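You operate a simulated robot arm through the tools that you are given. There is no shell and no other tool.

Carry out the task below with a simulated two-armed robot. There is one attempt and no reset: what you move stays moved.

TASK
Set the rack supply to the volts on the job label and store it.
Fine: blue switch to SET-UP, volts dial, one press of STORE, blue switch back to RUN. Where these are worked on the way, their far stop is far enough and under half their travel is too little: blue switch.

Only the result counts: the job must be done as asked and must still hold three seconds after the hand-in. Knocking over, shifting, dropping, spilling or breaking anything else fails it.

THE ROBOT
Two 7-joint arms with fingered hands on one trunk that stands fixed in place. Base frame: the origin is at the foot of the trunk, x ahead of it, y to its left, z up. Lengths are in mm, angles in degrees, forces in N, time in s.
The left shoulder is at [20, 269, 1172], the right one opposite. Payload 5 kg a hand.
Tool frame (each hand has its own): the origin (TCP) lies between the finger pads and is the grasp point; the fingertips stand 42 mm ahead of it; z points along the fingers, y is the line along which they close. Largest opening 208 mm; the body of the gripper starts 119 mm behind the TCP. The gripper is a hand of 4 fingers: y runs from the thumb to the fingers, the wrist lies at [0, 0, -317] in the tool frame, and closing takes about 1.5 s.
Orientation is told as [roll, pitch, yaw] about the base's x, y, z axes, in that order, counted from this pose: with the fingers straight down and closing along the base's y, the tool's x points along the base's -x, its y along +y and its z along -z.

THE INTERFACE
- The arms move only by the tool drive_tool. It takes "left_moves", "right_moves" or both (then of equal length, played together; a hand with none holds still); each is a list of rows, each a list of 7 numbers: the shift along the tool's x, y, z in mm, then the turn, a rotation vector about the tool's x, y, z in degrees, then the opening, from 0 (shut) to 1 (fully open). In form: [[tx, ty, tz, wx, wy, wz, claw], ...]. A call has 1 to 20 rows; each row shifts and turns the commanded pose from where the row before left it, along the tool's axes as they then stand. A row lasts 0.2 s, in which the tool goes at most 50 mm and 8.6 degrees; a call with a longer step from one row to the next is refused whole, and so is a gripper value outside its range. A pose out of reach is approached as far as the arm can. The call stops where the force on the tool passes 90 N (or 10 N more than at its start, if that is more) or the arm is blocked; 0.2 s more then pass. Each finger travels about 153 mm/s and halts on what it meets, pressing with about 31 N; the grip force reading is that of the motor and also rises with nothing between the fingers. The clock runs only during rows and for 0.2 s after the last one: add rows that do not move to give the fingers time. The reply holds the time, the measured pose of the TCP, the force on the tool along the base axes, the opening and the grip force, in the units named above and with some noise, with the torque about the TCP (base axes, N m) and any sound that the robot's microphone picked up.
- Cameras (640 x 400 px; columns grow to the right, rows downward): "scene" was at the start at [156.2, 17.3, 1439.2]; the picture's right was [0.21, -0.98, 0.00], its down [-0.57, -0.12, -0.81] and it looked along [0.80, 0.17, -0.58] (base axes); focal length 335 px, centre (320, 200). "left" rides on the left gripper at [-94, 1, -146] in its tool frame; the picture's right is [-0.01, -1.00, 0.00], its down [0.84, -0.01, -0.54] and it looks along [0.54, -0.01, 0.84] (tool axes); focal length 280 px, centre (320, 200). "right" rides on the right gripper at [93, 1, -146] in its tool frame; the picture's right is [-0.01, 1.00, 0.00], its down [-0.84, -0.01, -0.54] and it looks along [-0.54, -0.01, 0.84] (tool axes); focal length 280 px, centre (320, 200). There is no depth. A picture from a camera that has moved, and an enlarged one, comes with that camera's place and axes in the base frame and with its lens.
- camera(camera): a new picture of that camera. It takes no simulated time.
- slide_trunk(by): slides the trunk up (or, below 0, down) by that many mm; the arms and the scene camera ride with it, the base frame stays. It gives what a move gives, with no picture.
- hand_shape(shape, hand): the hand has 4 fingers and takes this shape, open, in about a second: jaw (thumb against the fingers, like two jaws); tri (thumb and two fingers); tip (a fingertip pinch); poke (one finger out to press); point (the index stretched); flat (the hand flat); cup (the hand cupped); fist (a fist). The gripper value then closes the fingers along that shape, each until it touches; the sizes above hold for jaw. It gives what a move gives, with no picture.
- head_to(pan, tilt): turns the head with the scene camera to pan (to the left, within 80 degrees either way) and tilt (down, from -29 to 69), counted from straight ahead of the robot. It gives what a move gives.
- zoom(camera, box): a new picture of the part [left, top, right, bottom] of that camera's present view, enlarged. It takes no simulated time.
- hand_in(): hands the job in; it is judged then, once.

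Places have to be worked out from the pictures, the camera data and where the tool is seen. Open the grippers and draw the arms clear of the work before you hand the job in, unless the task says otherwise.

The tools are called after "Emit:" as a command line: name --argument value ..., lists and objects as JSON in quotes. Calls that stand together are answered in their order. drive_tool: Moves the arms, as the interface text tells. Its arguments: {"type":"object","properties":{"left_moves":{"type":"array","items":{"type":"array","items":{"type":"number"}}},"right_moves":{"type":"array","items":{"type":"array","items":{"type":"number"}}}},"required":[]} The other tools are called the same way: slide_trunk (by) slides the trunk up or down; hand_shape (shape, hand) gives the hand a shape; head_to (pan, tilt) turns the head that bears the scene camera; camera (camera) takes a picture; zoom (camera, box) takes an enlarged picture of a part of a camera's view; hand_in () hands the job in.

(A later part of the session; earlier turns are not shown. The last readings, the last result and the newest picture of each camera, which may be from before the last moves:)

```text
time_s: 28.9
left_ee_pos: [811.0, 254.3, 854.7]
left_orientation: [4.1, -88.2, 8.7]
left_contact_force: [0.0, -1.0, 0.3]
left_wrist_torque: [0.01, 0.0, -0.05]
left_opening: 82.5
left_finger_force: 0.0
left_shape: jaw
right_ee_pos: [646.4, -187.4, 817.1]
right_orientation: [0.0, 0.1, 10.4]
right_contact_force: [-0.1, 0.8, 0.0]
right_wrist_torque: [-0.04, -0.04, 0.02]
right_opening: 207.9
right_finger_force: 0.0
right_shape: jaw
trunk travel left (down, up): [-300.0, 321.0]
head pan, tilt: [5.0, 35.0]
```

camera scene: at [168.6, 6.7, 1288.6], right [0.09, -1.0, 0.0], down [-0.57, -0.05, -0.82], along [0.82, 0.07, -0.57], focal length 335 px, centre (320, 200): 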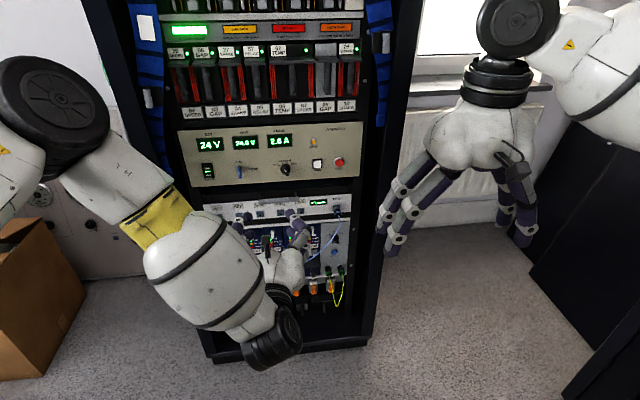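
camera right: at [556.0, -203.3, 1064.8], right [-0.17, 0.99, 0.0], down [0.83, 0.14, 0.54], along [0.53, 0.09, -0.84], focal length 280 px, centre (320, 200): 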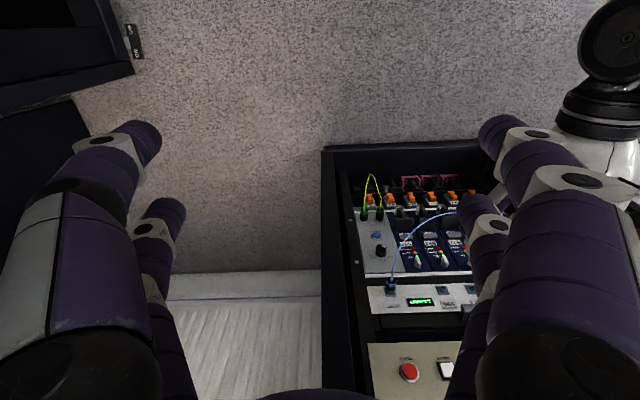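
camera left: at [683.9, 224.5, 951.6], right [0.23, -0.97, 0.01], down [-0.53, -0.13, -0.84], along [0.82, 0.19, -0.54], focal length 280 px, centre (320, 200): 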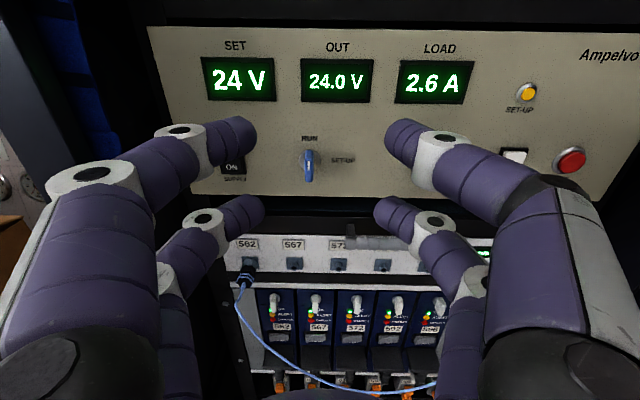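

I level the tool, move 30 mm forward, and shift 11 mm left, then check reach.

Emit:
drive_tool --left_moves '[[0, 6, 15, 0, -1.8, 0, 0.3], [0, 5, 15, 0, 0, 0, 0.3], [0, 0, 0, 0, 0, 0, 0.3]]'

Emit:
zoom --camera "left" --box '[240, 120, 400, 220]'

Emit:
camera --camera "scene"

```text
time_s: 29.7
left_ee_pos: [837.4, 271.7, 851.3]
left_orientation: [49.2, -89.8, -36.3]
left_contact_force: [0.4, 0.1, -0.1]
left_wrist_torque: [0.03, -0.04, -0.01]
left_opening: 62.6
left_finger_force: 0.0
left_shape: jaw
right_ee_pos: [648.1, -186.8, 816.3]
right_orientation: [0.0, -0.1, 10.6]
right_contact_force: [-0.6, -0.1, -0.5]
right_wrist_torque: [-0.01, 0.02, 0.01]
right_opening: 207.7
right_finger_force: 0.1
right_shape: jaw
trunk travel left (down, up): [-300.0, 321.0]
head pan, tilt: [5.0, 35.0]
```

```text
4.00 times, centred on (320, 170) of left
camera zoom: at [695.1, 240.0, 945.9], right [0.22, -0.98, 0.01], down [-0.52, -0.13, -0.84], along [0.82, 0.18, -0.54], focal length 1122 px, centre (320, 320)
```

zoom: 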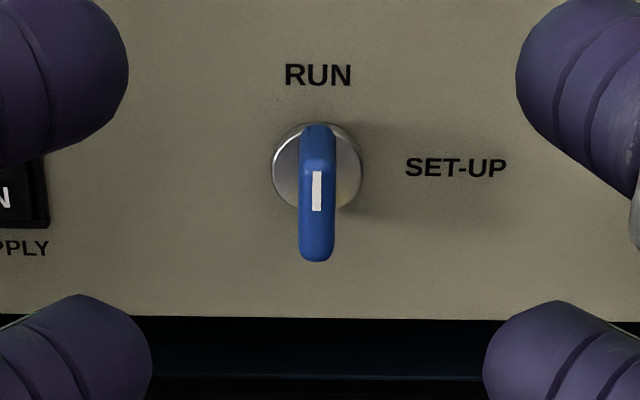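

```text
taken
camera scene: at [193.0, 6.8, 1183.8], right [0.09, -1.0, 0.0], down [-0.57, -0.05, -0.82], along [0.82, 0.07, -0.57], focal length 335 px, centre (320, 200)
```

scene: 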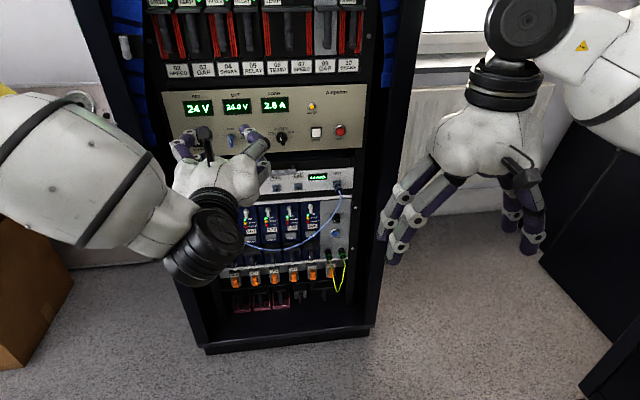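

Reach is good now: TCP D≈876.5, h≈-82.5, z≈851; I estimate the switch axis at h≈-81.5, z≈823, blade front D≈977, blade ±16 mm long, 9 mm wide. I do a dry run of the 90° roll about the lower-pair axis 20 mm further in, still clear of the blade.

Emit:
drive_tool --left_moves '[[0, 0, 20, 0, 0, 0, 0.3], [0.3, -4.3, 0, 0, 0, 8.5, 0.3], [0.3, -4.3, 0, 0, 0, 8.5, 0.3], [0.3, -4.3, 0, 0, 0, 8.5, 0.3], [0.3, -4.3, 0, 0, 0, 8.5, 0.3], [0.3, -4.3, 0, 0, 0, 8.5, 0.3], [0.3, -4.3, 0, 0, 0, 8.5, 0.3], [0.3, -4.3, 0, 0, 0, 8.5, 0.3], [0.3, -4.3, 0, 0, 0, 8.5, 0.3], [0.3, -4.3, 0, 0, 0, 8.5, 0.3], [0.3, -4.3, 0, 0, 0, 8.5, 0.3], [0.1, -2.5, 0, 0, 0, 5, 0.3], [0, 0, 0, 0, 0, 0, 0.3]]'

Emit:
camera --camera "left"

Emit:
camera --camera "scene"

```text
time_s: 32.5
left_ee_pos: [863.8, 247.6, 823.2]
left_orientation: [89.9, 0.2, -77.2]
left_contact_force: [0.6, -0.1, 0.4]
left_wrist_torque: [0.02, -0.02, 0.0]
left_opening: 62.6
left_finger_force: 0.2
left_shape: jaw
right_ee_pos: [647.7, -187.3, 817.8]
right_orientation: [0.1, 0.0, 10.6]
right_contact_force: [0.1, 0.3, -0.1]
right_wrist_torque: [-0.01, -0.01, -0.01]
right_opening: 207.6
right_finger_force: 0.1
right_shape: jaw
trunk travel left (down, up): [-300.0, 321.0]
head pan, tilt: [5.0, 35.0]
```

```text
taken
camera left: at [741.1, 122.9, 824.1], right [0.0, -0.01, -1.0], down [-0.71, 0.7, -0.01], along [0.7, 0.71, -0.01], focal length 280 px, centre (320, 200)
```

left: 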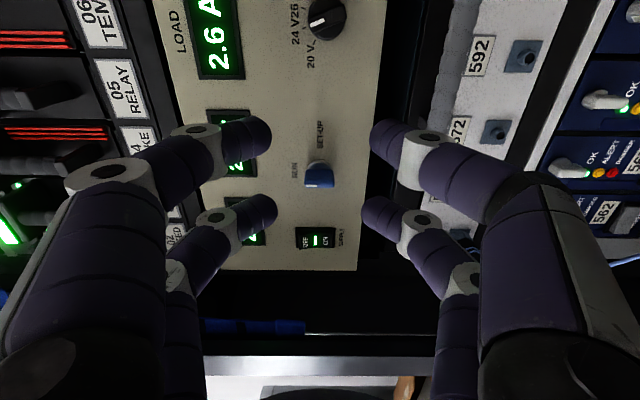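

```text
taken
camera scene: at [192.9, 6.6, 1183.9], right [0.09, -1.0, 0.0], down [-0.57, -0.05, -0.82], along [0.82, 0.07, -0.57], focal length 335 px, centre (320, 200)
```

scene: 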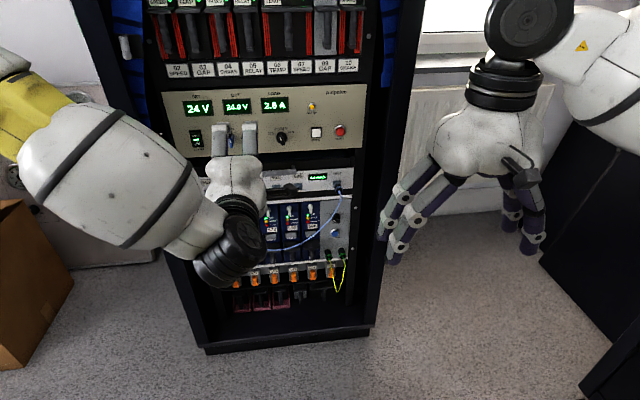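

The roll executes exactly as planned (TCP moved to h≈-53, z≈823). I roll back.

Emit:
drive_tool --left_moves '[[0.1, 2.5, 0, 0, 0, -5, 0.3], [0.3, 4.3, 0, 0, 0, -8.5, 0.3], [0.3, 4.3, 0, 0, 0, -8.5, 0.3], [0.3, 4.3, 0, 0, 0, -8.5, 0.3], [0.3, 4.3, 0, 0, 0, -8.5, 0.3], [0.3, 4.3, 0, 0, 0, -8.5, 0.3], [0.3, 4.3, 0, 0, 0, -8.5, 0.3], [0.3, 4.3, 0, 0, 0, -8.5, 0.3], [0.3, 4.3, 0, 0, 0, -8.5, 0.3], [0.3, 4.3, 0, 0, 0, -8.5, 0.3], [0.3, 4.3, 0, 0, 0, -8.5, 0.3], [0, 0, 0, 0, 0, 0, 0.3]]'

Emit:
zoom --camera "left" --box '[240, 120, 400, 220]'

```text
time_s: 35.1
left_ee_pos: [857.4, 274.8, 852.1]
left_orientation: [34.2, -89.9, -21.4]
left_contact_force: [-0.6, 0.3, 0.2]
left_wrist_torque: [0.0, 0.02, 0.03]
left_opening: 62.9
left_finger_force: 0.0
left_shape: jaw
right_ee_pos: [648.4, -185.9, 817.2]
right_orientation: [0.0, 0.0, 10.7]
right_contact_force: [0.5, 0.5, 0.0]
right_wrist_torque: [-0.02, 0.02, 0.05]
right_opening: 207.5
right_finger_force: 0.1
right_shape: jaw
trunk travel left (down, up): [-300.0, 321.0]
head pan, tilt: [5.0, 35.0]
```

```text
4.00 times, centred on (320, 170) of left
camera zoom: at [714.7, 243.3, 945.8], right [0.22, -0.97, 0.01], down [-0.52, -0.13, -0.84], along [0.82, 0.18, -0.54], focal length 1122 px, centre (320, 320)
```

zoom: 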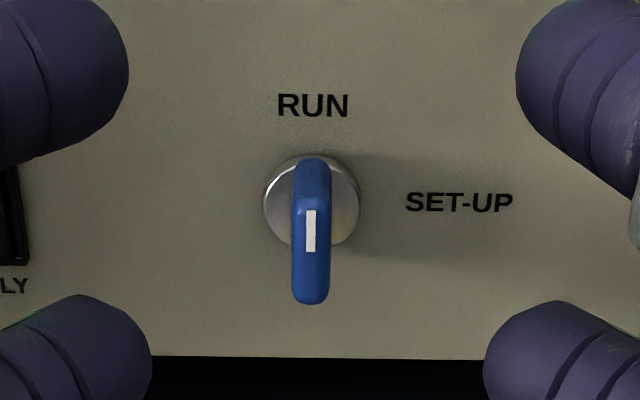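

Aligned (blade within 0.5 mm of the tool plane, lower pair level with the axis). I advance 47 mm so the fingertips reach around D≈986, beside the blade.

Emit:
drive_tool --left_moves '[[0, 0, 16, 0, 0, 0, 0.3], [0, 0, 16, 0, 0, 0, 0.3], [0, 0, 15, 0, 0, 0, 0.3], [0, 0, 0, 0, 0, 0, 0.3]]'

Emit:
camera --camera "left"

Emit:
zoom --camera "scene" --box '[160, 80, 360, 205]'

```text
time_s: 36.1
left_ee_pos: [902.1, 284.1, 852.1]
left_orientation: [52.7, -89.8, -40.0]
left_contact_force: [0.4, 0.1, 0.2]
left_wrist_torque: [-0.01, -0.02, 0.01]
left_opening: 62.8
left_finger_force: 0.0
left_shape: jaw
right_ee_pos: [648.8, -186.5, 816.9]
right_orientation: [0.0, 0.0, 10.7]
right_contact_force: [0.4, -0.5, -0.2]
right_wrist_torque: [-0.02, 0.01, -0.01]
right_opening: 207.6
right_finger_force: 0.1
right_shape: jaw
trunk travel left (down, up): [-300.0, 321.0]
head pan, tilt: [5.0, 35.0]
```

```text
taken
camera left: at [759.8, 253.3, 945.6], right [0.22, -0.98, 0.01], down [-0.52, -0.13, -0.84], along [0.82, 0.18, -0.54], focal length 280 px, centre (320, 200)
```

left: 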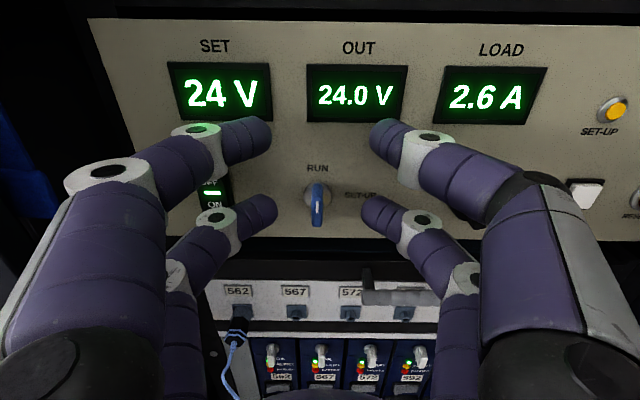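

```text
3.20 times, centred on (260, 142) of scene
camera zoom: at [193.0, 6.7, 1183.8], right [0.09, -1.0, 0.0], down [-0.57, -0.05, -0.82], along [0.82, 0.07, -0.57], focal length 1073 px, centre (512, 384)
```

zoom: 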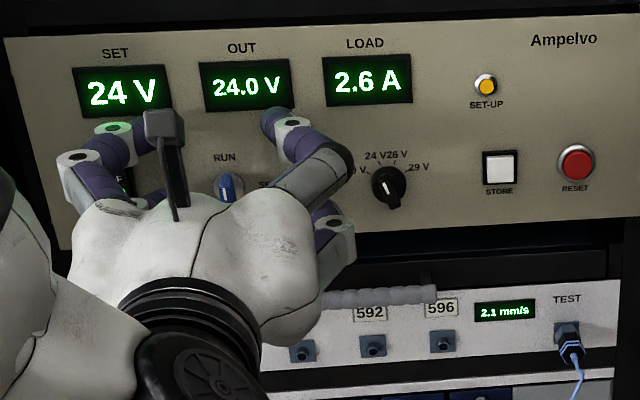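

The blade sits between the lower fingertips. I go 5 mm deeper and close the fingers on it.

Emit:
drive_tool --left_moves '[[0, 0, 5, 0, 0, 0, 0.3], [0, 0, 0, 0, 0, 0, 0.15], [0, 0, 0, 0, 0, 0, 0.0], [0, 0, 0, 0, 0, 0, 0.0], [0, 0, 0, 0, 0, 0, 0.0], [0, 0, 0, 0, 0, 0, 0.0]]'

Emit:
camera --camera "left"

Emit:
zoom --camera "scene" --box '[160, 80, 360, 205]'

```text
time_s: 37.5
left_ee_pos: [909.2, 287.2, 852.2]
left_orientation: [52.6, -89.7, -39.9]
left_contact_force: [8.4, 1.6, 0.3]
left_wrist_torque: [0.02, -0.2, -0.05]
left_opening: 0.0
left_finger_force: 31.2
left_shape: jaw
right_ee_pos: [648.4, -186.1, 816.2]
right_orientation: [-0.1, 0.0, 10.6]
right_contact_force: [-0.2, -0.5, 0.7]
right_wrist_torque: [0.0, -0.03, 0.0]
right_opening: 207.7
right_finger_force: 0.2
right_shape: jaw
trunk travel left (down, up): [-300.0, 321.0]
head pan, tilt: [5.0, 35.0]
```

```text
taken
camera left: at [765.2, 254.9, 946.0], right [0.22, -0.98, 0.01], down [-0.52, -0.13, -0.84], along [0.82, 0.18, -0.54], focal length 280 px, centre (320, 200)
```

left: 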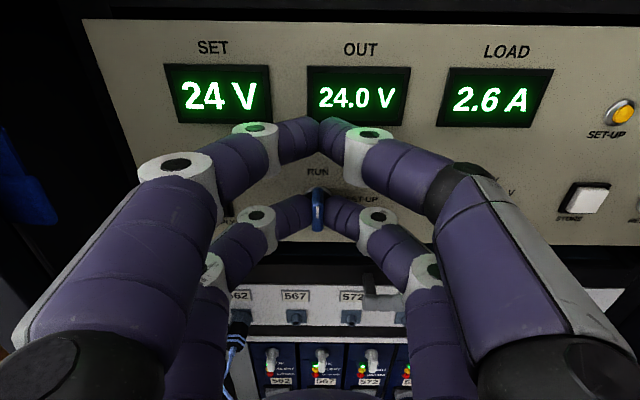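

```text
3.20 times, centred on (260, 142) of scene
camera zoom: at [193.2, 6.7, 1183.8], right [0.09, -1.0, 0.0], down [-0.57, -0.05, -0.82], along [0.82, 0.07, -0.57], focal length 1073 px, centre (512, 384)
```

zoom: 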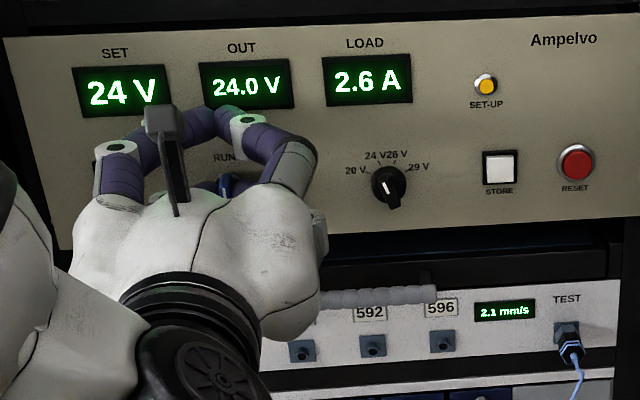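

The fingers closed on the blade (31 N). I zoom in to verify the grip.

Emit:
zoom --camera "left" --box '[260, 150, 380, 250]'

```text
4.00 times, centred on (320, 200) of left
camera zoom: at [765.2, 254.9, 946.0], right [0.22, -0.98, 0.01], down [-0.52, -0.13, -0.84], along [0.82, 0.18, -0.54], focal length 1122 px, centre (320, 200)
```

zoom: 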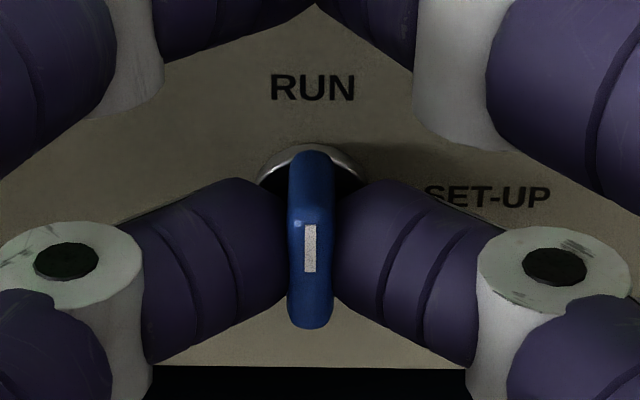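

Solid grip on the blade. I turn it clockwise about its axis, first 51°, then look.

Emit:
drive_tool --left_moves '[[0.3, -4.3, 0, 0, 0, 8.5, 0.0], [0.3, -4.3, 0, 0, 0, 8.5, 0.0], [0.3, -4.3, 0, 0, 0, 8.5, 0.0], [0.3, -4.3, 0, 0, 0, 8.5, 0.0], [0.3, -4.3, 0, 0, 0, 8.5, 0.0], [0.3, -4.3, 0, 0, 0, 8.5, 0.0], [0, 0, 0, 0, 0, 0, 0.0]]'

Emit:
camera --camera "left"

Emit:
zoom --camera "scene" --box '[160, 80, 360, 205]'

```text
time_s: 39.1
left_ee_pos: [912.7, 264.4, 841.1]
left_orientation: [89.9, -38.8, -77.1]
left_contact_force: [11.7, 2.9, -1.3]
left_wrist_torque: [0.01, -0.2, -0.28]
left_opening: 0.1
left_finger_force: 30.6
left_shape: jaw
right_ee_pos: [648.5, -187.9, 816.3]
right_orientation: [0.0, 0.0, 10.6]
right_contact_force: [0.6, 0.2, -0.6]
right_wrist_torque: [-0.01, 0.02, 0.01]
right_opening: 207.8
right_finger_force: 0.0
right_shape: jaw
trunk travel left (down, up): [-300.0, 321.0]
head pan, tilt: [5.0, 35.0]
```

```text
taken
camera left: at [786.0, 161.9, 900.4], right [0.14, -0.62, -0.77], down [-0.67, 0.51, -0.54], along [0.73, 0.59, -0.35], focal length 280 px, centre (320, 200)
```

left: 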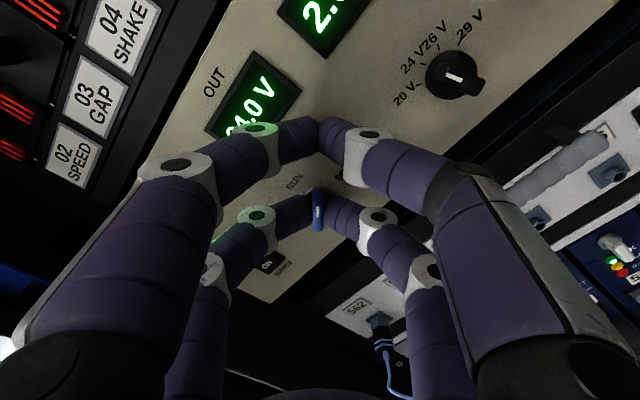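

```text
3.20 times, centred on (260, 142) of scene
camera zoom: at [193.4, 6.8, 1183.8], right [0.09, -1.0, 0.0], down [-0.57, -0.05, -0.82], along [0.82, 0.07, -0.57], focal length 1073 px, centre (512, 384)
```

zoom: 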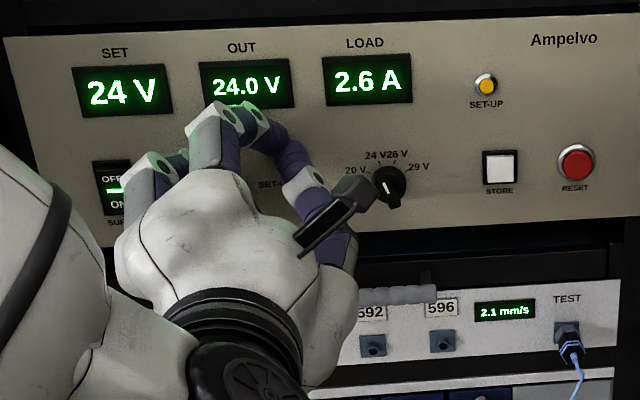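

It turns with the hand. I continue the remaining 39°.

Emit:
drive_tool --left_moves '[[0.3, -4.3, 0, 0, 0, 8.5, 0.0], [0.3, -4.3, 0, 0, 0, 8.5, 0.0], [0.3, -4.3, 0, 0, 0, 8.5, 0.0], [0.3, -4.3, 0, 0, 0, 8.5, 0.0], [0.2, -2.5, 0, 0, 0, 5, 0.0], [0, 0, 0, 0, 0, 0, 0.0]]'

Emit:
camera --camera "left"

Emit:
zoom --camera "scene" --box '[160, 80, 360, 205]'

```text
time_s: 40.5
left_ee_pos: [914.7, 259.0, 821.4]
left_orientation: [89.8, 0.2, -77.1]
left_contact_force: [9.8, 12.1, -2.7]
left_wrist_torque: [-0.11, 0.09, -0.08]
left_opening: 0.0
left_finger_force: 31.2
left_shape: jaw
right_ee_pos: [648.9, -186.5, 816.4]
right_orientation: [0.1, 0.0, 10.8]
right_contact_force: [0.4, 0.5, 0.3]
right_wrist_torque: [0.03, 0.01, 0.02]
right_opening: 208.1
right_finger_force: 0.1
right_shape: jaw
trunk travel left (down, up): [-300.0, 321.0]
head pan, tilt: [5.0, 35.0]
```

```text
taken
camera left: at [792.1, 134.9, 823.4], right [0.0, -0.01, -1.0], down [-0.71, 0.7, -0.01], along [0.7, 0.71, -0.01], focal length 280 px, centre (320, 200)
```

left: 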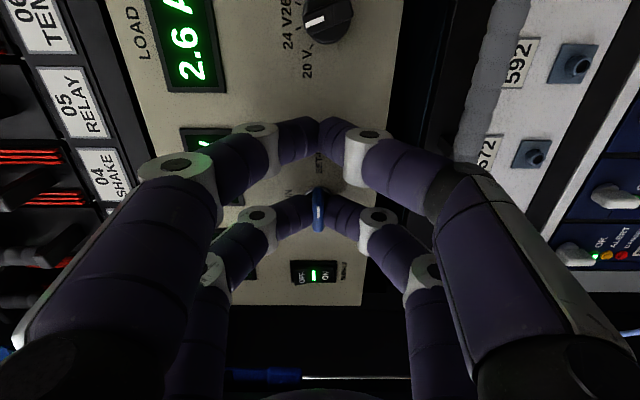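

```text
3.20 times, centred on (260, 142) of scene
camera zoom: at [193.5, 7.3, 1183.7], right [0.09, -1.0, 0.0], down [-0.57, -0.05, -0.82], along [0.82, 0.07, -0.57], focal length 1073 px, centre (512, 384)
```

zoom: 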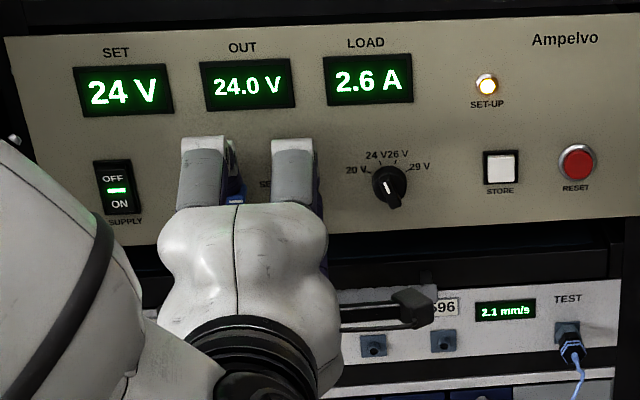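

The SET-UP lamp is lit. I open the fingers and retract straight back.

Emit:
drive_tool --left_moves '[[0, 0, 0, 0, 0, 0, 0.12], [0, 0, 0, 0, 0, 0, 0.25], [0, 0, 0, 0, 0, 0, 0.25], [0, 0, -15, 0, 0, 0, 0.25], [0, 0, -20, 0, 0, 0, 0.25], [0, 0, -20, 0, 0, 0, 0.25], [0, 0, 0, 0, 0, 0, 0.25]]'

Emit:
camera --camera "left"

Emit:
zoom --camera "scene" --box '[160, 80, 360, 205]'

```text
time_s: 42.1
left_ee_pos: [860.6, 244.3, 823.6]
left_orientation: [89.9, 0.1, -77.2]
left_contact_force: [0.8, 0.7, 0.4]
left_wrist_torque: [0.01, -0.01, 0.0]
left_opening: 51.6
left_finger_force: 0.2
left_shape: jaw
right_ee_pos: [648.7, -186.4, 817.4]
right_orientation: [0.0, 0.0, 10.7]
right_contact_force: [-0.4, 0.8, -0.4]
right_wrist_torque: [0.01, -0.05, 0.01]
right_opening: 208.0
right_finger_force: 0.0
right_shape: jaw
trunk travel left (down, up): [-300.0, 321.0]
head pan, tilt: [5.0, 35.0]
```

```text
taken
camera left: at [738.8, 121.5, 824.7], right [0.0, -0.01, -1.0], down [-0.71, 0.7, -0.01], along [0.7, 0.71, -0.01], focal length 280 px, centre (320, 200)
```

left: 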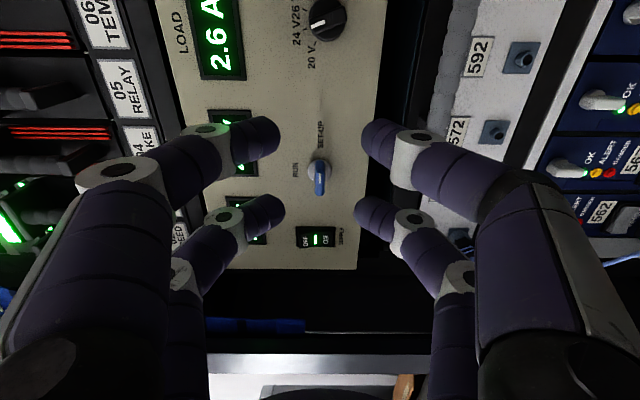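

```text
3.20 times, centred on (260, 142) of scene
camera zoom: at [192.8, 6.7, 1183.9], right [0.09, -1.0, 0.0], down [-0.57, -0.05, -0.82], along [0.82, 0.07, -0.57], focal length 1073 px, centre (512, 384)
```

zoom: 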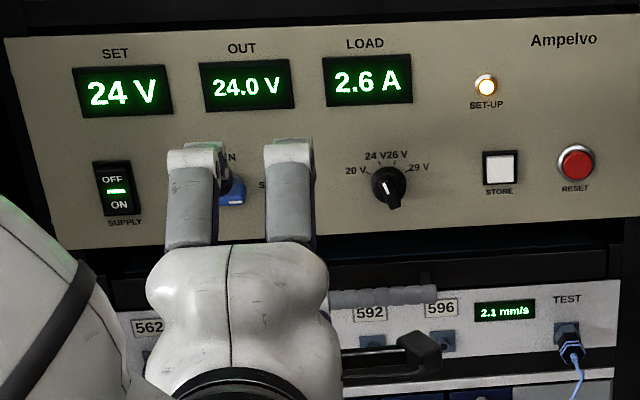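

The switch is at SET-UP. Next I roll the hand to −20° (aligned with the dial bar at 24 V) and move in front of the dial.

Emit:
drive_tool --left_moves '[[0, 0, 0, 0, 0, -8.5, 0.3], [0, 0, 0, 0, 0, -8.5, 0.3], [0, 0, 0, 0, 0, -8.5, 0.3], [0, 0, 0, 0, 0, -8.5, 0.3], [0, 0, 0, 0, 0, -8.5, 0.3], [0, 0, 0, 0, 0, -8.5, 0.3], [0, 0, 0, 0, 0, -8.5, 0.3], [0, 0, 0, 0, 0, -8.5, 0.3], [0, 0, 0, 0, 0, -8.5, 0.3], [0, 0, 0, 0, 0, -8.5, 0.3], [0, 0, 0, 0, 0, -8.5, 0.3], [0, 0, 0, 0, 0, -8.5, 0.3], [0, 0, 0, 0, 0, -8, 0.3], [2, -29, 0, 0, 0, 0, 0.3], [2, -29, 0, 0, 0, 0, 0.3], [2, -29, 0, 0, 0, 0, 0.3], [0, 0, 0, 0, 0, 0, 0.3]]'

Emit:
camera --camera "left"

Emit:
zoom --camera "left" --box '[240, 120, 400, 220]'

Emit:
zoom --camera "scene" --box '[160, 80, 360, 205]'

```text
time_s: 45.7
left_ee_pos: [878.8, 164.3, 849.5]
left_orientation: [-89.7, -70.2, 102.6]
left_contact_force: [-0.3, -0.4, -0.7]
left_wrist_torque: [-0.04, 0.0, 0.03]
left_opening: 62.3
left_finger_force: 0.2
left_shape: jaw
right_ee_pos: [648.6, -185.7, 816.9]
right_orientation: [0.1, 0.1, 10.6]
right_contact_force: [0.5, -0.7, -0.2]
right_wrist_torque: [0.05, 0.0, 0.0]
right_opening: 208.1
right_finger_force: 0.1
right_shape: jaw
trunk travel left (down, up): [-300.0, 321.0]
head pan, tilt: [5.0, 35.0]
```

```text
taken
camera left: at [728.2, 164.0, 936.5], right [0.21, -0.91, 0.35], down [-0.46, -0.41, -0.79], along [0.86, 0.0, -0.51], focal length 280 px, centre (320, 200)
```

left: 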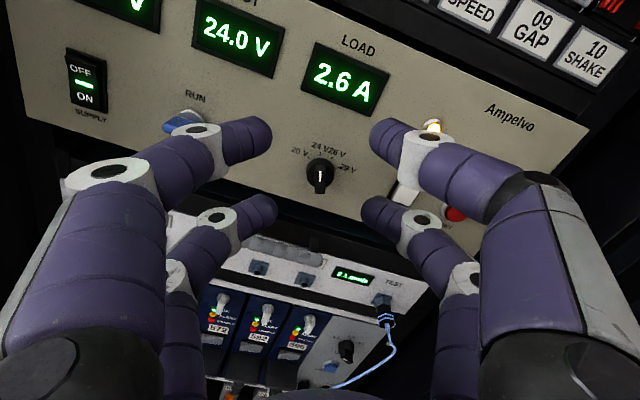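

```text
4.00 times, centred on (320, 170) of left
camera zoom: at [728.2, 164.0, 936.5], right [0.21, -0.91, 0.35], down [-0.46, -0.41, -0.79], along [0.86, 0.0, -0.51], focal length 1122 px, centre (320, 320)
```

zoom: 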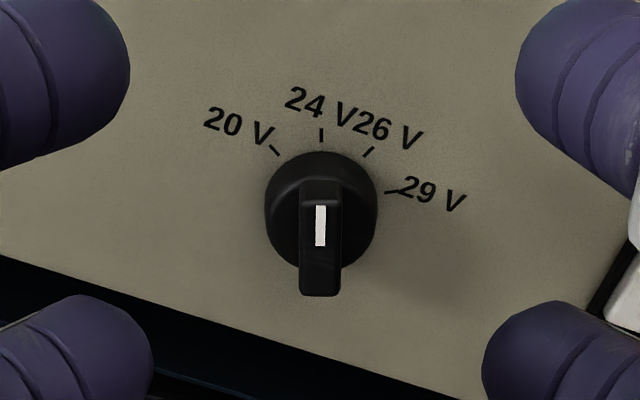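

```text
3.20 times, centred on (260, 142) of scene
camera zoom: at [193.0, 6.5, 1183.9], right [0.09, -1.0, 0.0], down [-0.57, -0.05, -0.82], along [0.82, 0.07, -0.57], focal length 1073 px, centre (512, 384)
```

zoom: 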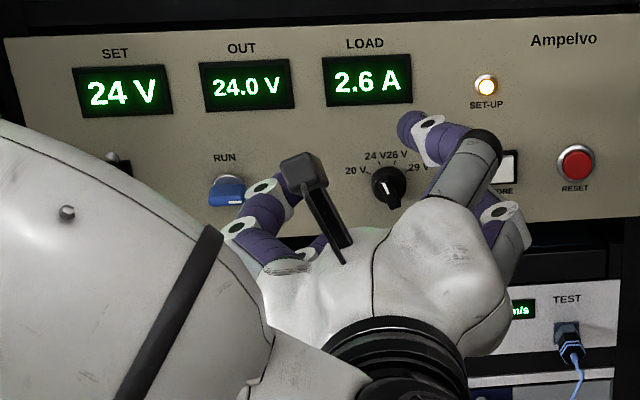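

The bar is exactly aligned with the hand, 1.6 mm off laterally. I shift 1.6 mm, narrow the opening and advance 44 mm so the lower tips flank the bar.

Emit:
drive_tool --left_moves '[[0, -1.6, 0, 0, 0, 0, 0.2], [0, 0, 15, 0, 0, 0, 0.2], [0, 0, 15, 0, 0, 0, 0.2], [0, 0, 14, 0, 0, 0, 0.2], [0, 0, 0, 0, 0, 0, 0.2]]'

Emit:
zoom --camera "left" --box '[240, 150, 400, 250]'

Emit:
zoom --camera "scene" --box '[160, 80, 360, 205]'

```text
time_s: 46.9
left_ee_pos: [921.3, 170.8, 847.2]
left_orientation: [-89.7, -70.1, 102.5]
left_contact_force: [-0.1, -0.3, -0.1]
left_wrist_torque: [-0.01, -0.01, -0.01]
left_opening: 41.9
left_finger_force: 0.1
left_shape: jaw
right_ee_pos: [648.0, -186.7, 817.5]
right_orientation: [-0.1, 0.0, 10.6]
right_contact_force: [-0.1, 0.1, -0.5]
right_wrist_torque: [0.03, 0.02, -0.01]
right_opening: 207.9
right_finger_force: 0.0
right_shape: jaw
trunk travel left (down, up): [-300.0, 321.0]
head pan, tilt: [5.0, 35.0]
```

```text
4.00 times, centred on (320, 200) of left
camera zoom: at [771.7, 171.7, 935.8], right [0.21, -0.91, 0.35], down [-0.46, -0.41, -0.79], along [0.86, 0.0, -0.51], focal length 1122 px, centre (320, 200)
```

zoom: 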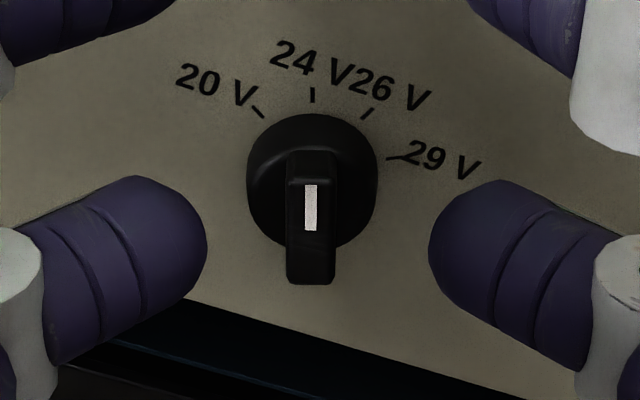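

```text
3.20 times, centred on (260, 142) of scene
camera zoom: at [193.0, 6.7, 1183.9], right [0.09, -1.0, 0.0], down [-0.57, -0.05, -0.82], along [0.82, 0.07, -0.57], focal length 1073 px, centre (512, 384)
```

zoom: 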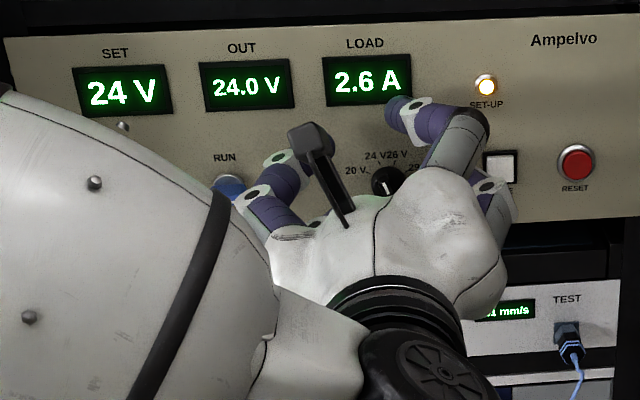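

The bar is centred between the tips; I raise the hand 3 mm along tool x so the tips sit on the bar's middle, then close.

Emit:
drive_tool --left_moves '[[-3, 0, 0, 0, 0, 0, 0.2], [0, 0, 0, 0, 0, 0, 0.1], [0, 0, 0, 0, 0, 0, 0.0], [0, 0, 0, 0, 0, 0, 0.0], [0, 0, 0, 0, 0, 0, 0.0]]'

Emit:
zoom --camera "left" --box '[240, 150, 400, 250]'

Emit:
zoom --camera "scene" --box '[160, 80, 360, 205]'

```text
time_s: 48.1
left_ee_pos: [919.7, 172.7, 850.4]
left_orientation: [-89.6, -70.2, 102.3]
left_contact_force: [-29.2, -3.2, -0.9]
left_wrist_torque: [-0.1, 0.9, -0.13]
left_opening: 0.1
left_finger_force: 30.6
left_shape: jaw
right_ee_pos: [647.7, -187.5, 818.4]
right_orientation: [0.0, -0.1, 10.6]
right_contact_force: [0.3, -0.3, -0.1]
right_wrist_torque: [0.02, -0.03, -0.01]
right_opening: 208.0
right_finger_force: 0.0
right_shape: jaw
trunk travel left (down, up): [-300.0, 321.0]
head pan, tilt: [5.0, 35.0]
```

```text
4.00 times, centred on (320, 200) of left
camera zoom: at [769.7, 172.0, 938.7], right [0.21, -0.91, 0.35], down [-0.46, -0.41, -0.79], along [0.86, 0.0, -0.51], focal length 1122 px, centre (320, 200)
```

zoom: 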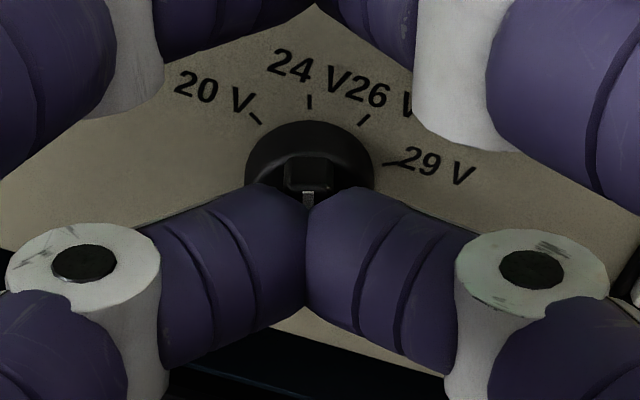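

```text
3.20 times, centred on (260, 142) of scene
camera zoom: at [191.8, 6.5, 1184.1], right [0.09, -1.0, 0.0], down [-0.57, -0.05, -0.82], along [0.82, 0.07, -0.57], focal length 1073 px, centre (512, 384)
```

zoom: 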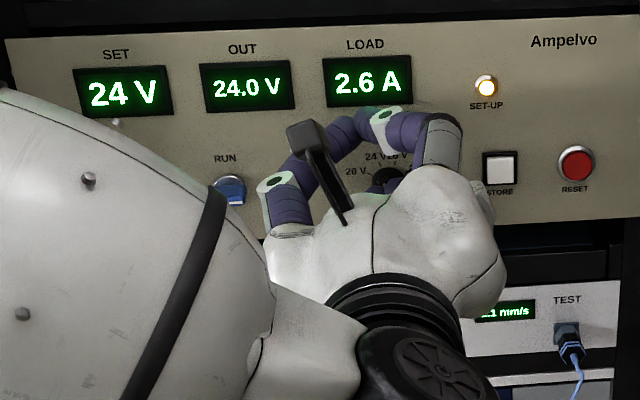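

The tips slipped over the bar's front (29 N push-back), so I was too shallow. I open, and check the pose before going deeper.

Emit:
drive_tool --left_moves '[[0, 0, 0, 0, 0, 0, 0.1], [0, 0, 0, 0, 0, 0, 0.2], [0, 0, 0, 0, 0, 0, 0.2]]'

Emit:
zoom --camera "left" --box '[240, 150, 400, 250]'

```text
time_s: 48.9
left_ee_pos: [921.5, 173.7, 850.6]
left_orientation: [-89.8, -70.1, 102.6]
left_contact_force: [0.4, -0.6, 0.5]
left_wrist_torque: [0.01, 0.0, -0.04]
left_opening: 41.3
left_finger_force: 0.0
left_shape: jaw
right_ee_pos: [648.7, -187.3, 817.2]
right_orientation: [0.0, 0.0, 10.7]
right_contact_force: [0.9, 0.2, 0.9]
right_wrist_torque: [0.0, 0.0, -0.02]
right_opening: 207.9
right_finger_force: 0.1
right_shape: jaw
trunk travel left (down, up): [-300.0, 321.0]
head pan, tilt: [5.0, 35.0]
```

```text
4.00 times, centred on (320, 200) of left
camera zoom: at [771.6, 173.3, 938.8], right [0.21, -0.91, 0.35], down [-0.46, -0.41, -0.79], along [0.86, 0.0, -0.5], focal length 1122 px, centre (320, 200)
```

zoom: 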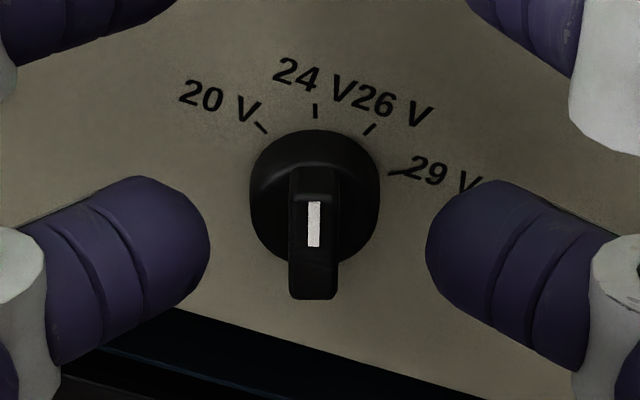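

Dial undisturbed at 24 V. I advance 9 mm and close again.

Emit:
drive_tool --left_moves '[[0, 0, 9, 0, 0, 0, 0.2], [0, 0, 0, 0, 0, 0, 0.2], [0, 0, 0, 0, 0, 0, 0.1], [0, 0, 0, 0, 0, 0, 0.0], [0, 0, 0, 0, 0, 0, 0.0], [0, 0, 0, 0, 0, 0, 0.0]]'

Emit:
zoom --camera "left" --box '[240, 150, 400, 250]'

```text
time_s: 50.3
left_ee_pos: [929.6, 175.1, 852.3]
left_orientation: [-89.7, -70.2, 102.4]
left_contact_force: [-17.2, -2.0, -0.3]
left_wrist_torque: [-0.08, 0.49, -0.08]
left_opening: 0.0
left_finger_force: 31.1
left_shape: jaw
right_ee_pos: [648.2, -186.8, 817.8]
right_orientation: [-0.1, -0.1, 10.6]
right_contact_force: [0.9, 1.0, -0.3]
right_wrist_torque: [-0.02, -0.02, -0.03]
right_opening: 207.8
right_finger_force: 0.2
right_shape: jaw
trunk travel left (down, up): [-300.0, 321.0]
head pan, tilt: [5.0, 35.0]
```

```text
4.00 times, centred on (320, 200) of left
camera zoom: at [779.6, 175.0, 938.9], right [0.21, -0.91, 0.35], down [-0.46, -0.41, -0.79], along [0.86, 0.0, -0.51], focal length 1122 px, centre (320, 200)
```

zoom: 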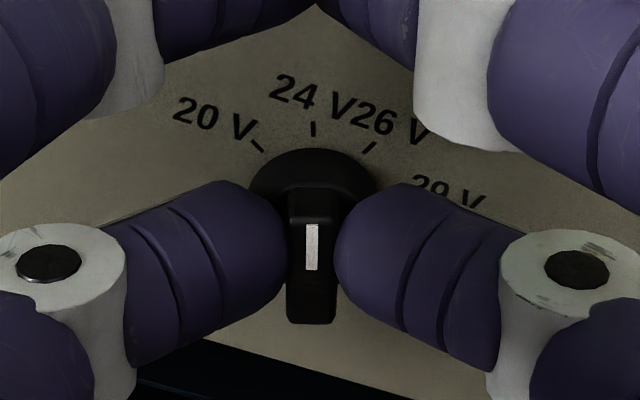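

The bar is now firmly gripped. I turn it 40° clockwise toward 26 V and check the display.

Emit:
drive_tool --left_moves '[[0.3, -4.1, 0, 0, 0, 8, 0.0], [0.3, -4.1, 0, 0, 0, 8, 0.0], [0.3, -4.1, 0, 0, 0, 8, 0.0], [0.3, -4.1, 0, 0, 0, 8, 0.0], [0.3, -4.1, 0, 0, 0, 8, 0.0], [0, 0, 0, 0, 0, 0, 0.0]]'

Emit:
camera --camera "left"

Emit:
zoom --camera "scene" --box '[160, 80, 360, 205]'

```text
time_s: 51.7
left_ee_pos: [933.3, 153.1, 851.1]
left_orientation: [89.7, -69.8, -76.9]
left_contact_force: [-16.2, -13.6, -0.9]
left_wrist_torque: [-0.44, 0.62, -0.38]
left_opening: 0.0
left_finger_force: 31.6
left_shape: jaw
right_ee_pos: [648.3, -187.3, 817.4]
right_orientation: [0.1, 0.1, 10.6]
right_contact_force: [0.3, -0.9, -0.1]
right_wrist_torque: [-0.01, 0.02, -0.01]
right_opening: 207.9
right_finger_force: 0.1
right_shape: jaw
trunk travel left (down, up): [-300.0, 321.0]
head pan, tilt: [5.0, 35.0]
```

```text
taken
camera left: at [798.5, 91.0, 939.2], right [0.21, -0.92, -0.33], down [-0.59, 0.15, -0.79], along [0.78, 0.36, -0.51], focal length 280 px, centre (320, 200)
```

left: 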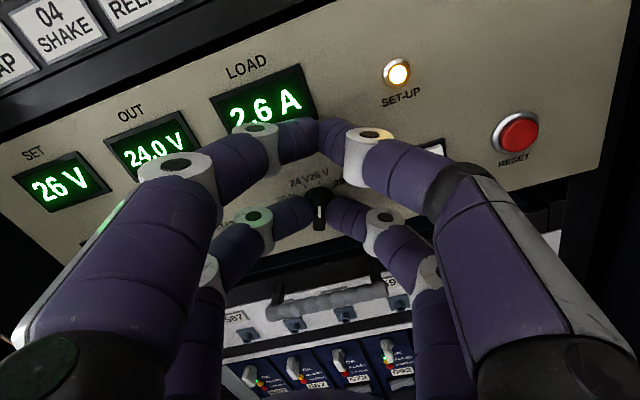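

```text
3.20 times, centred on (260, 142) of scene
camera zoom: at [192.4, 6.0, 1184.0], right [0.09, -1.0, 0.0], down [-0.57, -0.05, -0.82], along [0.82, 0.07, -0.57], focal length 1073 px, centre (512, 384)
```

zoom: 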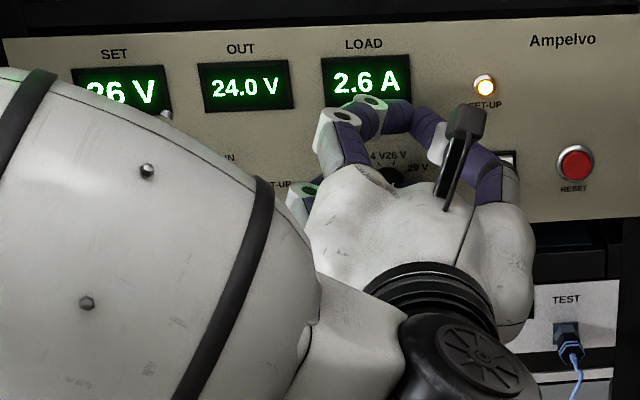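

SET reads 26 V. I turn another 40° to 29 V.

Emit:
drive_tool --left_moves '[[0.3, -4.1, 0, 0, 0, 8, 0.0], [0.3, -4.1, 0, 0, 0, 8, 0.0], [0.3, -4.1, 0, 0, 0, 8, 0.0], [0.3, -4.1, 0, 0, 0, 8, 0.0], [0.3, -4.1, 0, 0, 0, 8, 0.0], [0, 0, 0, 0, 0, 0, 0.0]]'

Emit:
camera --camera "left"

Emit:
zoom --camera "scene" --box '[160, 80, 360, 205]'

```text
time_s: 53.1
left_ee_pos: [937.4, 137.6, 838.3]
left_orientation: [89.9, -29.7, -77.3]
left_contact_force: [-21.8, -28.0, -7.2]
left_wrist_torque: [-1.07, 0.9, -0.4]
left_opening: 0.0
left_finger_force: 31.3
left_shape: jaw
right_ee_pos: [648.1, -187.7, 818.6]
right_orientation: [0.0, 0.1, 10.6]
right_contact_force: [0.2, 0.6, 0.1]
right_wrist_torque: [-0.03, -0.01, -0.01]
right_opening: 207.8
right_finger_force: 0.0
right_shape: jaw
trunk travel left (down, up): [-300.0, 321.0]
head pan, tilt: [5.0, 35.0]
```

```text
taken
camera left: at [812.8, 27.0, 885.7], right [0.11, -0.5, -0.86], down [-0.69, 0.59, -0.43], along [0.72, 0.64, -0.28], focal length 280 px, centre (320, 200)
```

left: 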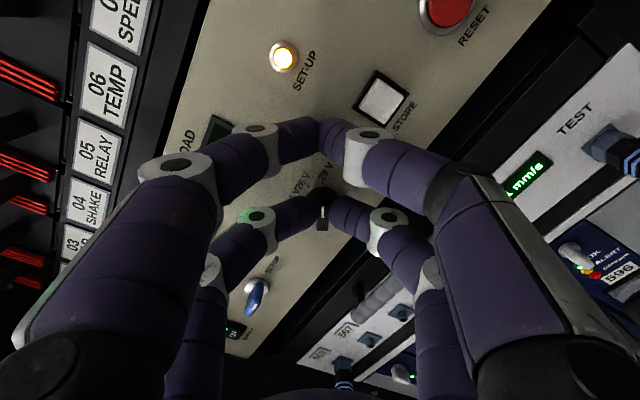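

```text
3.20 times, centred on (260, 142) of scene
camera zoom: at [192.6, 5.5, 1183.9], right [0.09, -1.0, 0.0], down [-0.57, -0.05, -0.82], along [0.82, 0.07, -0.57], focal length 1073 px, centre (512, 384)
```

zoom: 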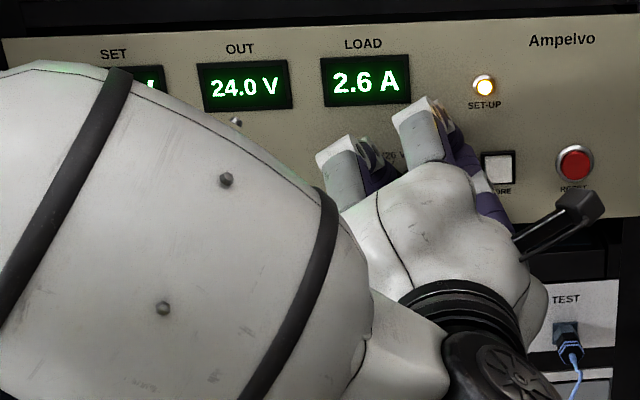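

The dial has turned; the SET display is hidden by the arm. I open slightly and retract straight back so I can read it.

Emit:
drive_tool --left_moves '[[0, 0, 0, 0, 0, 0, 0.06], [0, 0, 0, 0, 0, 0, 0.12], [0, 0, -6, 0, 0, 0, 0.12], [0, 0, -15, 0, 0, 0, 0.12], [0, 0, -20, 0, 0, 0, 0.12], [0, 0, -20, 0, 0, 0, 0.12], [0, 0, 0, 0, 0, 0, 0.12]]'

Emit:
camera --camera "left"

Emit:
zoom --camera "scene" --box '[160, 80, 360, 205]'

```text
time_s: 54.7
left_ee_pos: [878.9, 127.0, 835.6]
left_orientation: [90.0, -29.9, -77.1]
left_contact_force: [0.0, 0.2, -0.1]
left_wrist_torque: [-0.01, 0.01, 0.02]
left_opening: 24.8
left_finger_force: 0.0
left_shape: jaw
right_ee_pos: [648.4, -186.6, 817.2]
right_orientation: [-0.1, 0.0, 10.6]
right_contact_force: [0.1, 0.3, 0.2]
right_wrist_torque: [-0.01, -0.04, 0.01]
right_opening: 208.0
right_finger_force: 0.0
right_shape: jaw
trunk travel left (down, up): [-300.0, 321.0]
head pan, tilt: [5.0, 35.0]
```

```text
taken
camera left: at [753.6, 15.9, 883.9], right [0.11, -0.5, -0.86], down [-0.69, 0.59, -0.43], along [0.72, 0.64, -0.28], focal length 280 px, centre (320, 200)
```

left: 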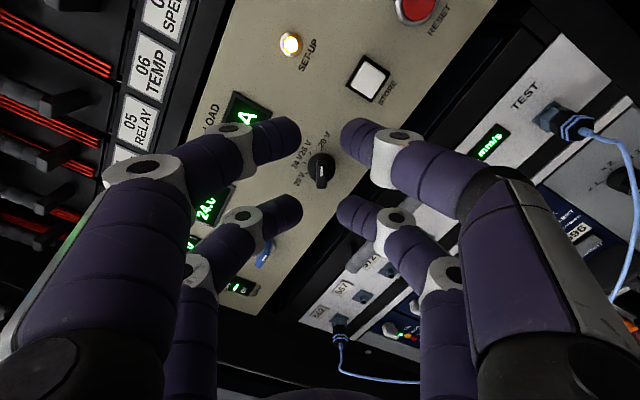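

```text
3.20 times, centred on (260, 142) of scene
camera zoom: at [192.8, 6.6, 1183.9], right [0.09, -1.0, 0.0], down [-0.57, -0.05, -0.82], along [0.82, 0.07, -0.57], focal length 1073 px, centre (512, 384)
```

zoom: 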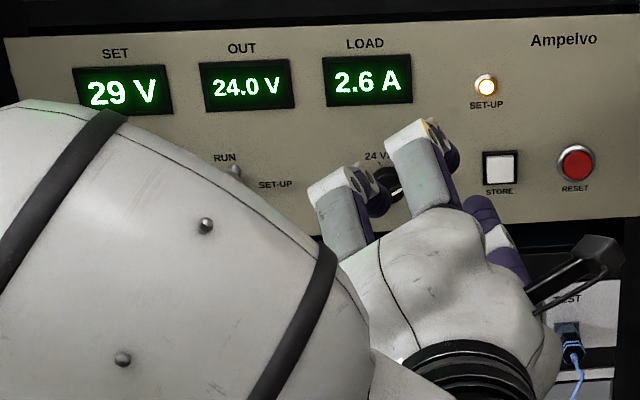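

SET reads 29 V, dial done. Now STORE: I roll the hand to −35° (so the other finger pair stays clear of RESET, lamp and dial), shift in front of STORE with fingers shut, staying back.

Emit:
drive_tool --left_moves '[[0, 0, -5, 0, 0, -8, 0.12], [0, 0, 0, 0, 0, -8, 0.12], [0, 0, 0, 0, 0, -8, 0.12], [0, 0, 0, 0, 0, -8, 0.12], [0, 0, 0, 0, 0, -8, 0.12], [0, 0, 0, 0, 0, -8, 0.12], [0, 0, 0, 0, 0, -8, 0.12], [0, 0, 0, 0, 0, -8, 0.12], [0, 0, 0, 0, 0, -8, 0.12], [0, 0, 0, 0, 0, -8, 0.12], [0, 0, 0, 0, 0, -8, 0.12], [0, 0, 0, 0, 0, -7, 0.12], [7, -25, 0, 0, 0, 0, 0.12], [7, -24.5, 0, 0, 0, 0, 0.12], [0, 0, 0, 0, 0, 0, 0.12]]'

Emit:
camera --camera "left"

Emit:
zoom --camera "left" --box '[240, 120, 400, 220]'

Emit:
zoom --camera "scene" --box '[160, 80, 360, 205]'

```text
time_s: 57.9
left_ee_pos: [883.4, 78.2, 854.4]
left_orientation: [-89.8, -55.2, 102.6]
left_contact_force: [0.2, -0.2, 0.3]
left_wrist_torque: [0.03, -0.02, 0.01]
left_opening: 25.1
left_finger_force: 0.0
left_shape: jaw
right_ee_pos: [648.4, -185.1, 816.7]
right_orientation: [0.1, 0.0, 10.8]
right_contact_force: [-0.3, 0.1, -0.2]
right_wrist_torque: [0.04, 0.02, -0.01]
right_opening: 207.9
right_finger_force: 0.0
right_shape: jaw
trunk travel left (down, up): [-300.0, 321.0]
head pan, tilt: [5.0, 35.0]
```

```text
taken
camera left: at [729.6, 99.3, 930.7], right [0.18, -0.79, 0.58], down [-0.42, -0.6, -0.68], along [0.89, -0.12, -0.44], focal length 280 px, centre (320, 200)
```

left: 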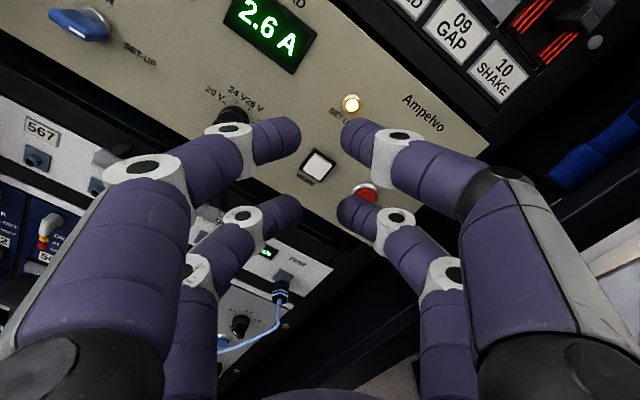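

```text
4.00 times, centred on (320, 170) of left
camera zoom: at [729.6, 99.3, 930.7], right [0.18, -0.79, 0.58], down [-0.42, -0.6, -0.68], along [0.89, -0.12, -0.44], focal length 1122 px, centre (320, 320)
```

zoom: 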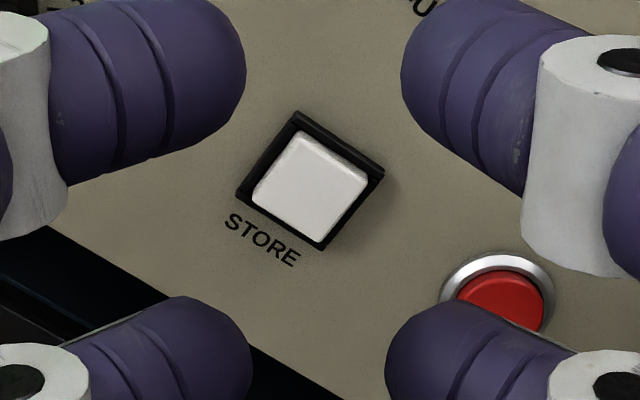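

```text
3.20 times, centred on (260, 142) of scene
camera zoom: at [193.0, 6.5, 1183.9], right [0.09, -1.0, 0.0], down [-0.57, -0.05, -0.82], along [0.82, 0.07, -0.57], focal length 1073 px, centre (512, 384)
```

zoom: 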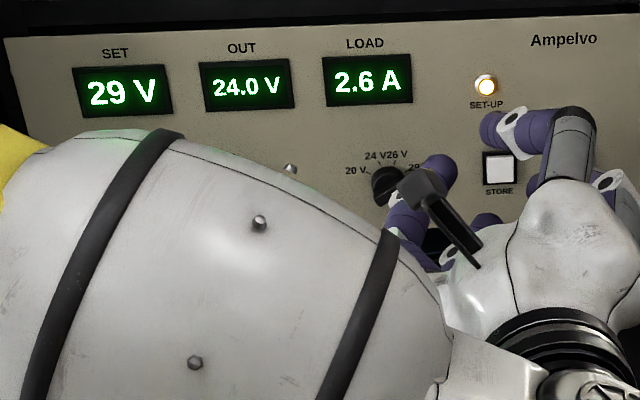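

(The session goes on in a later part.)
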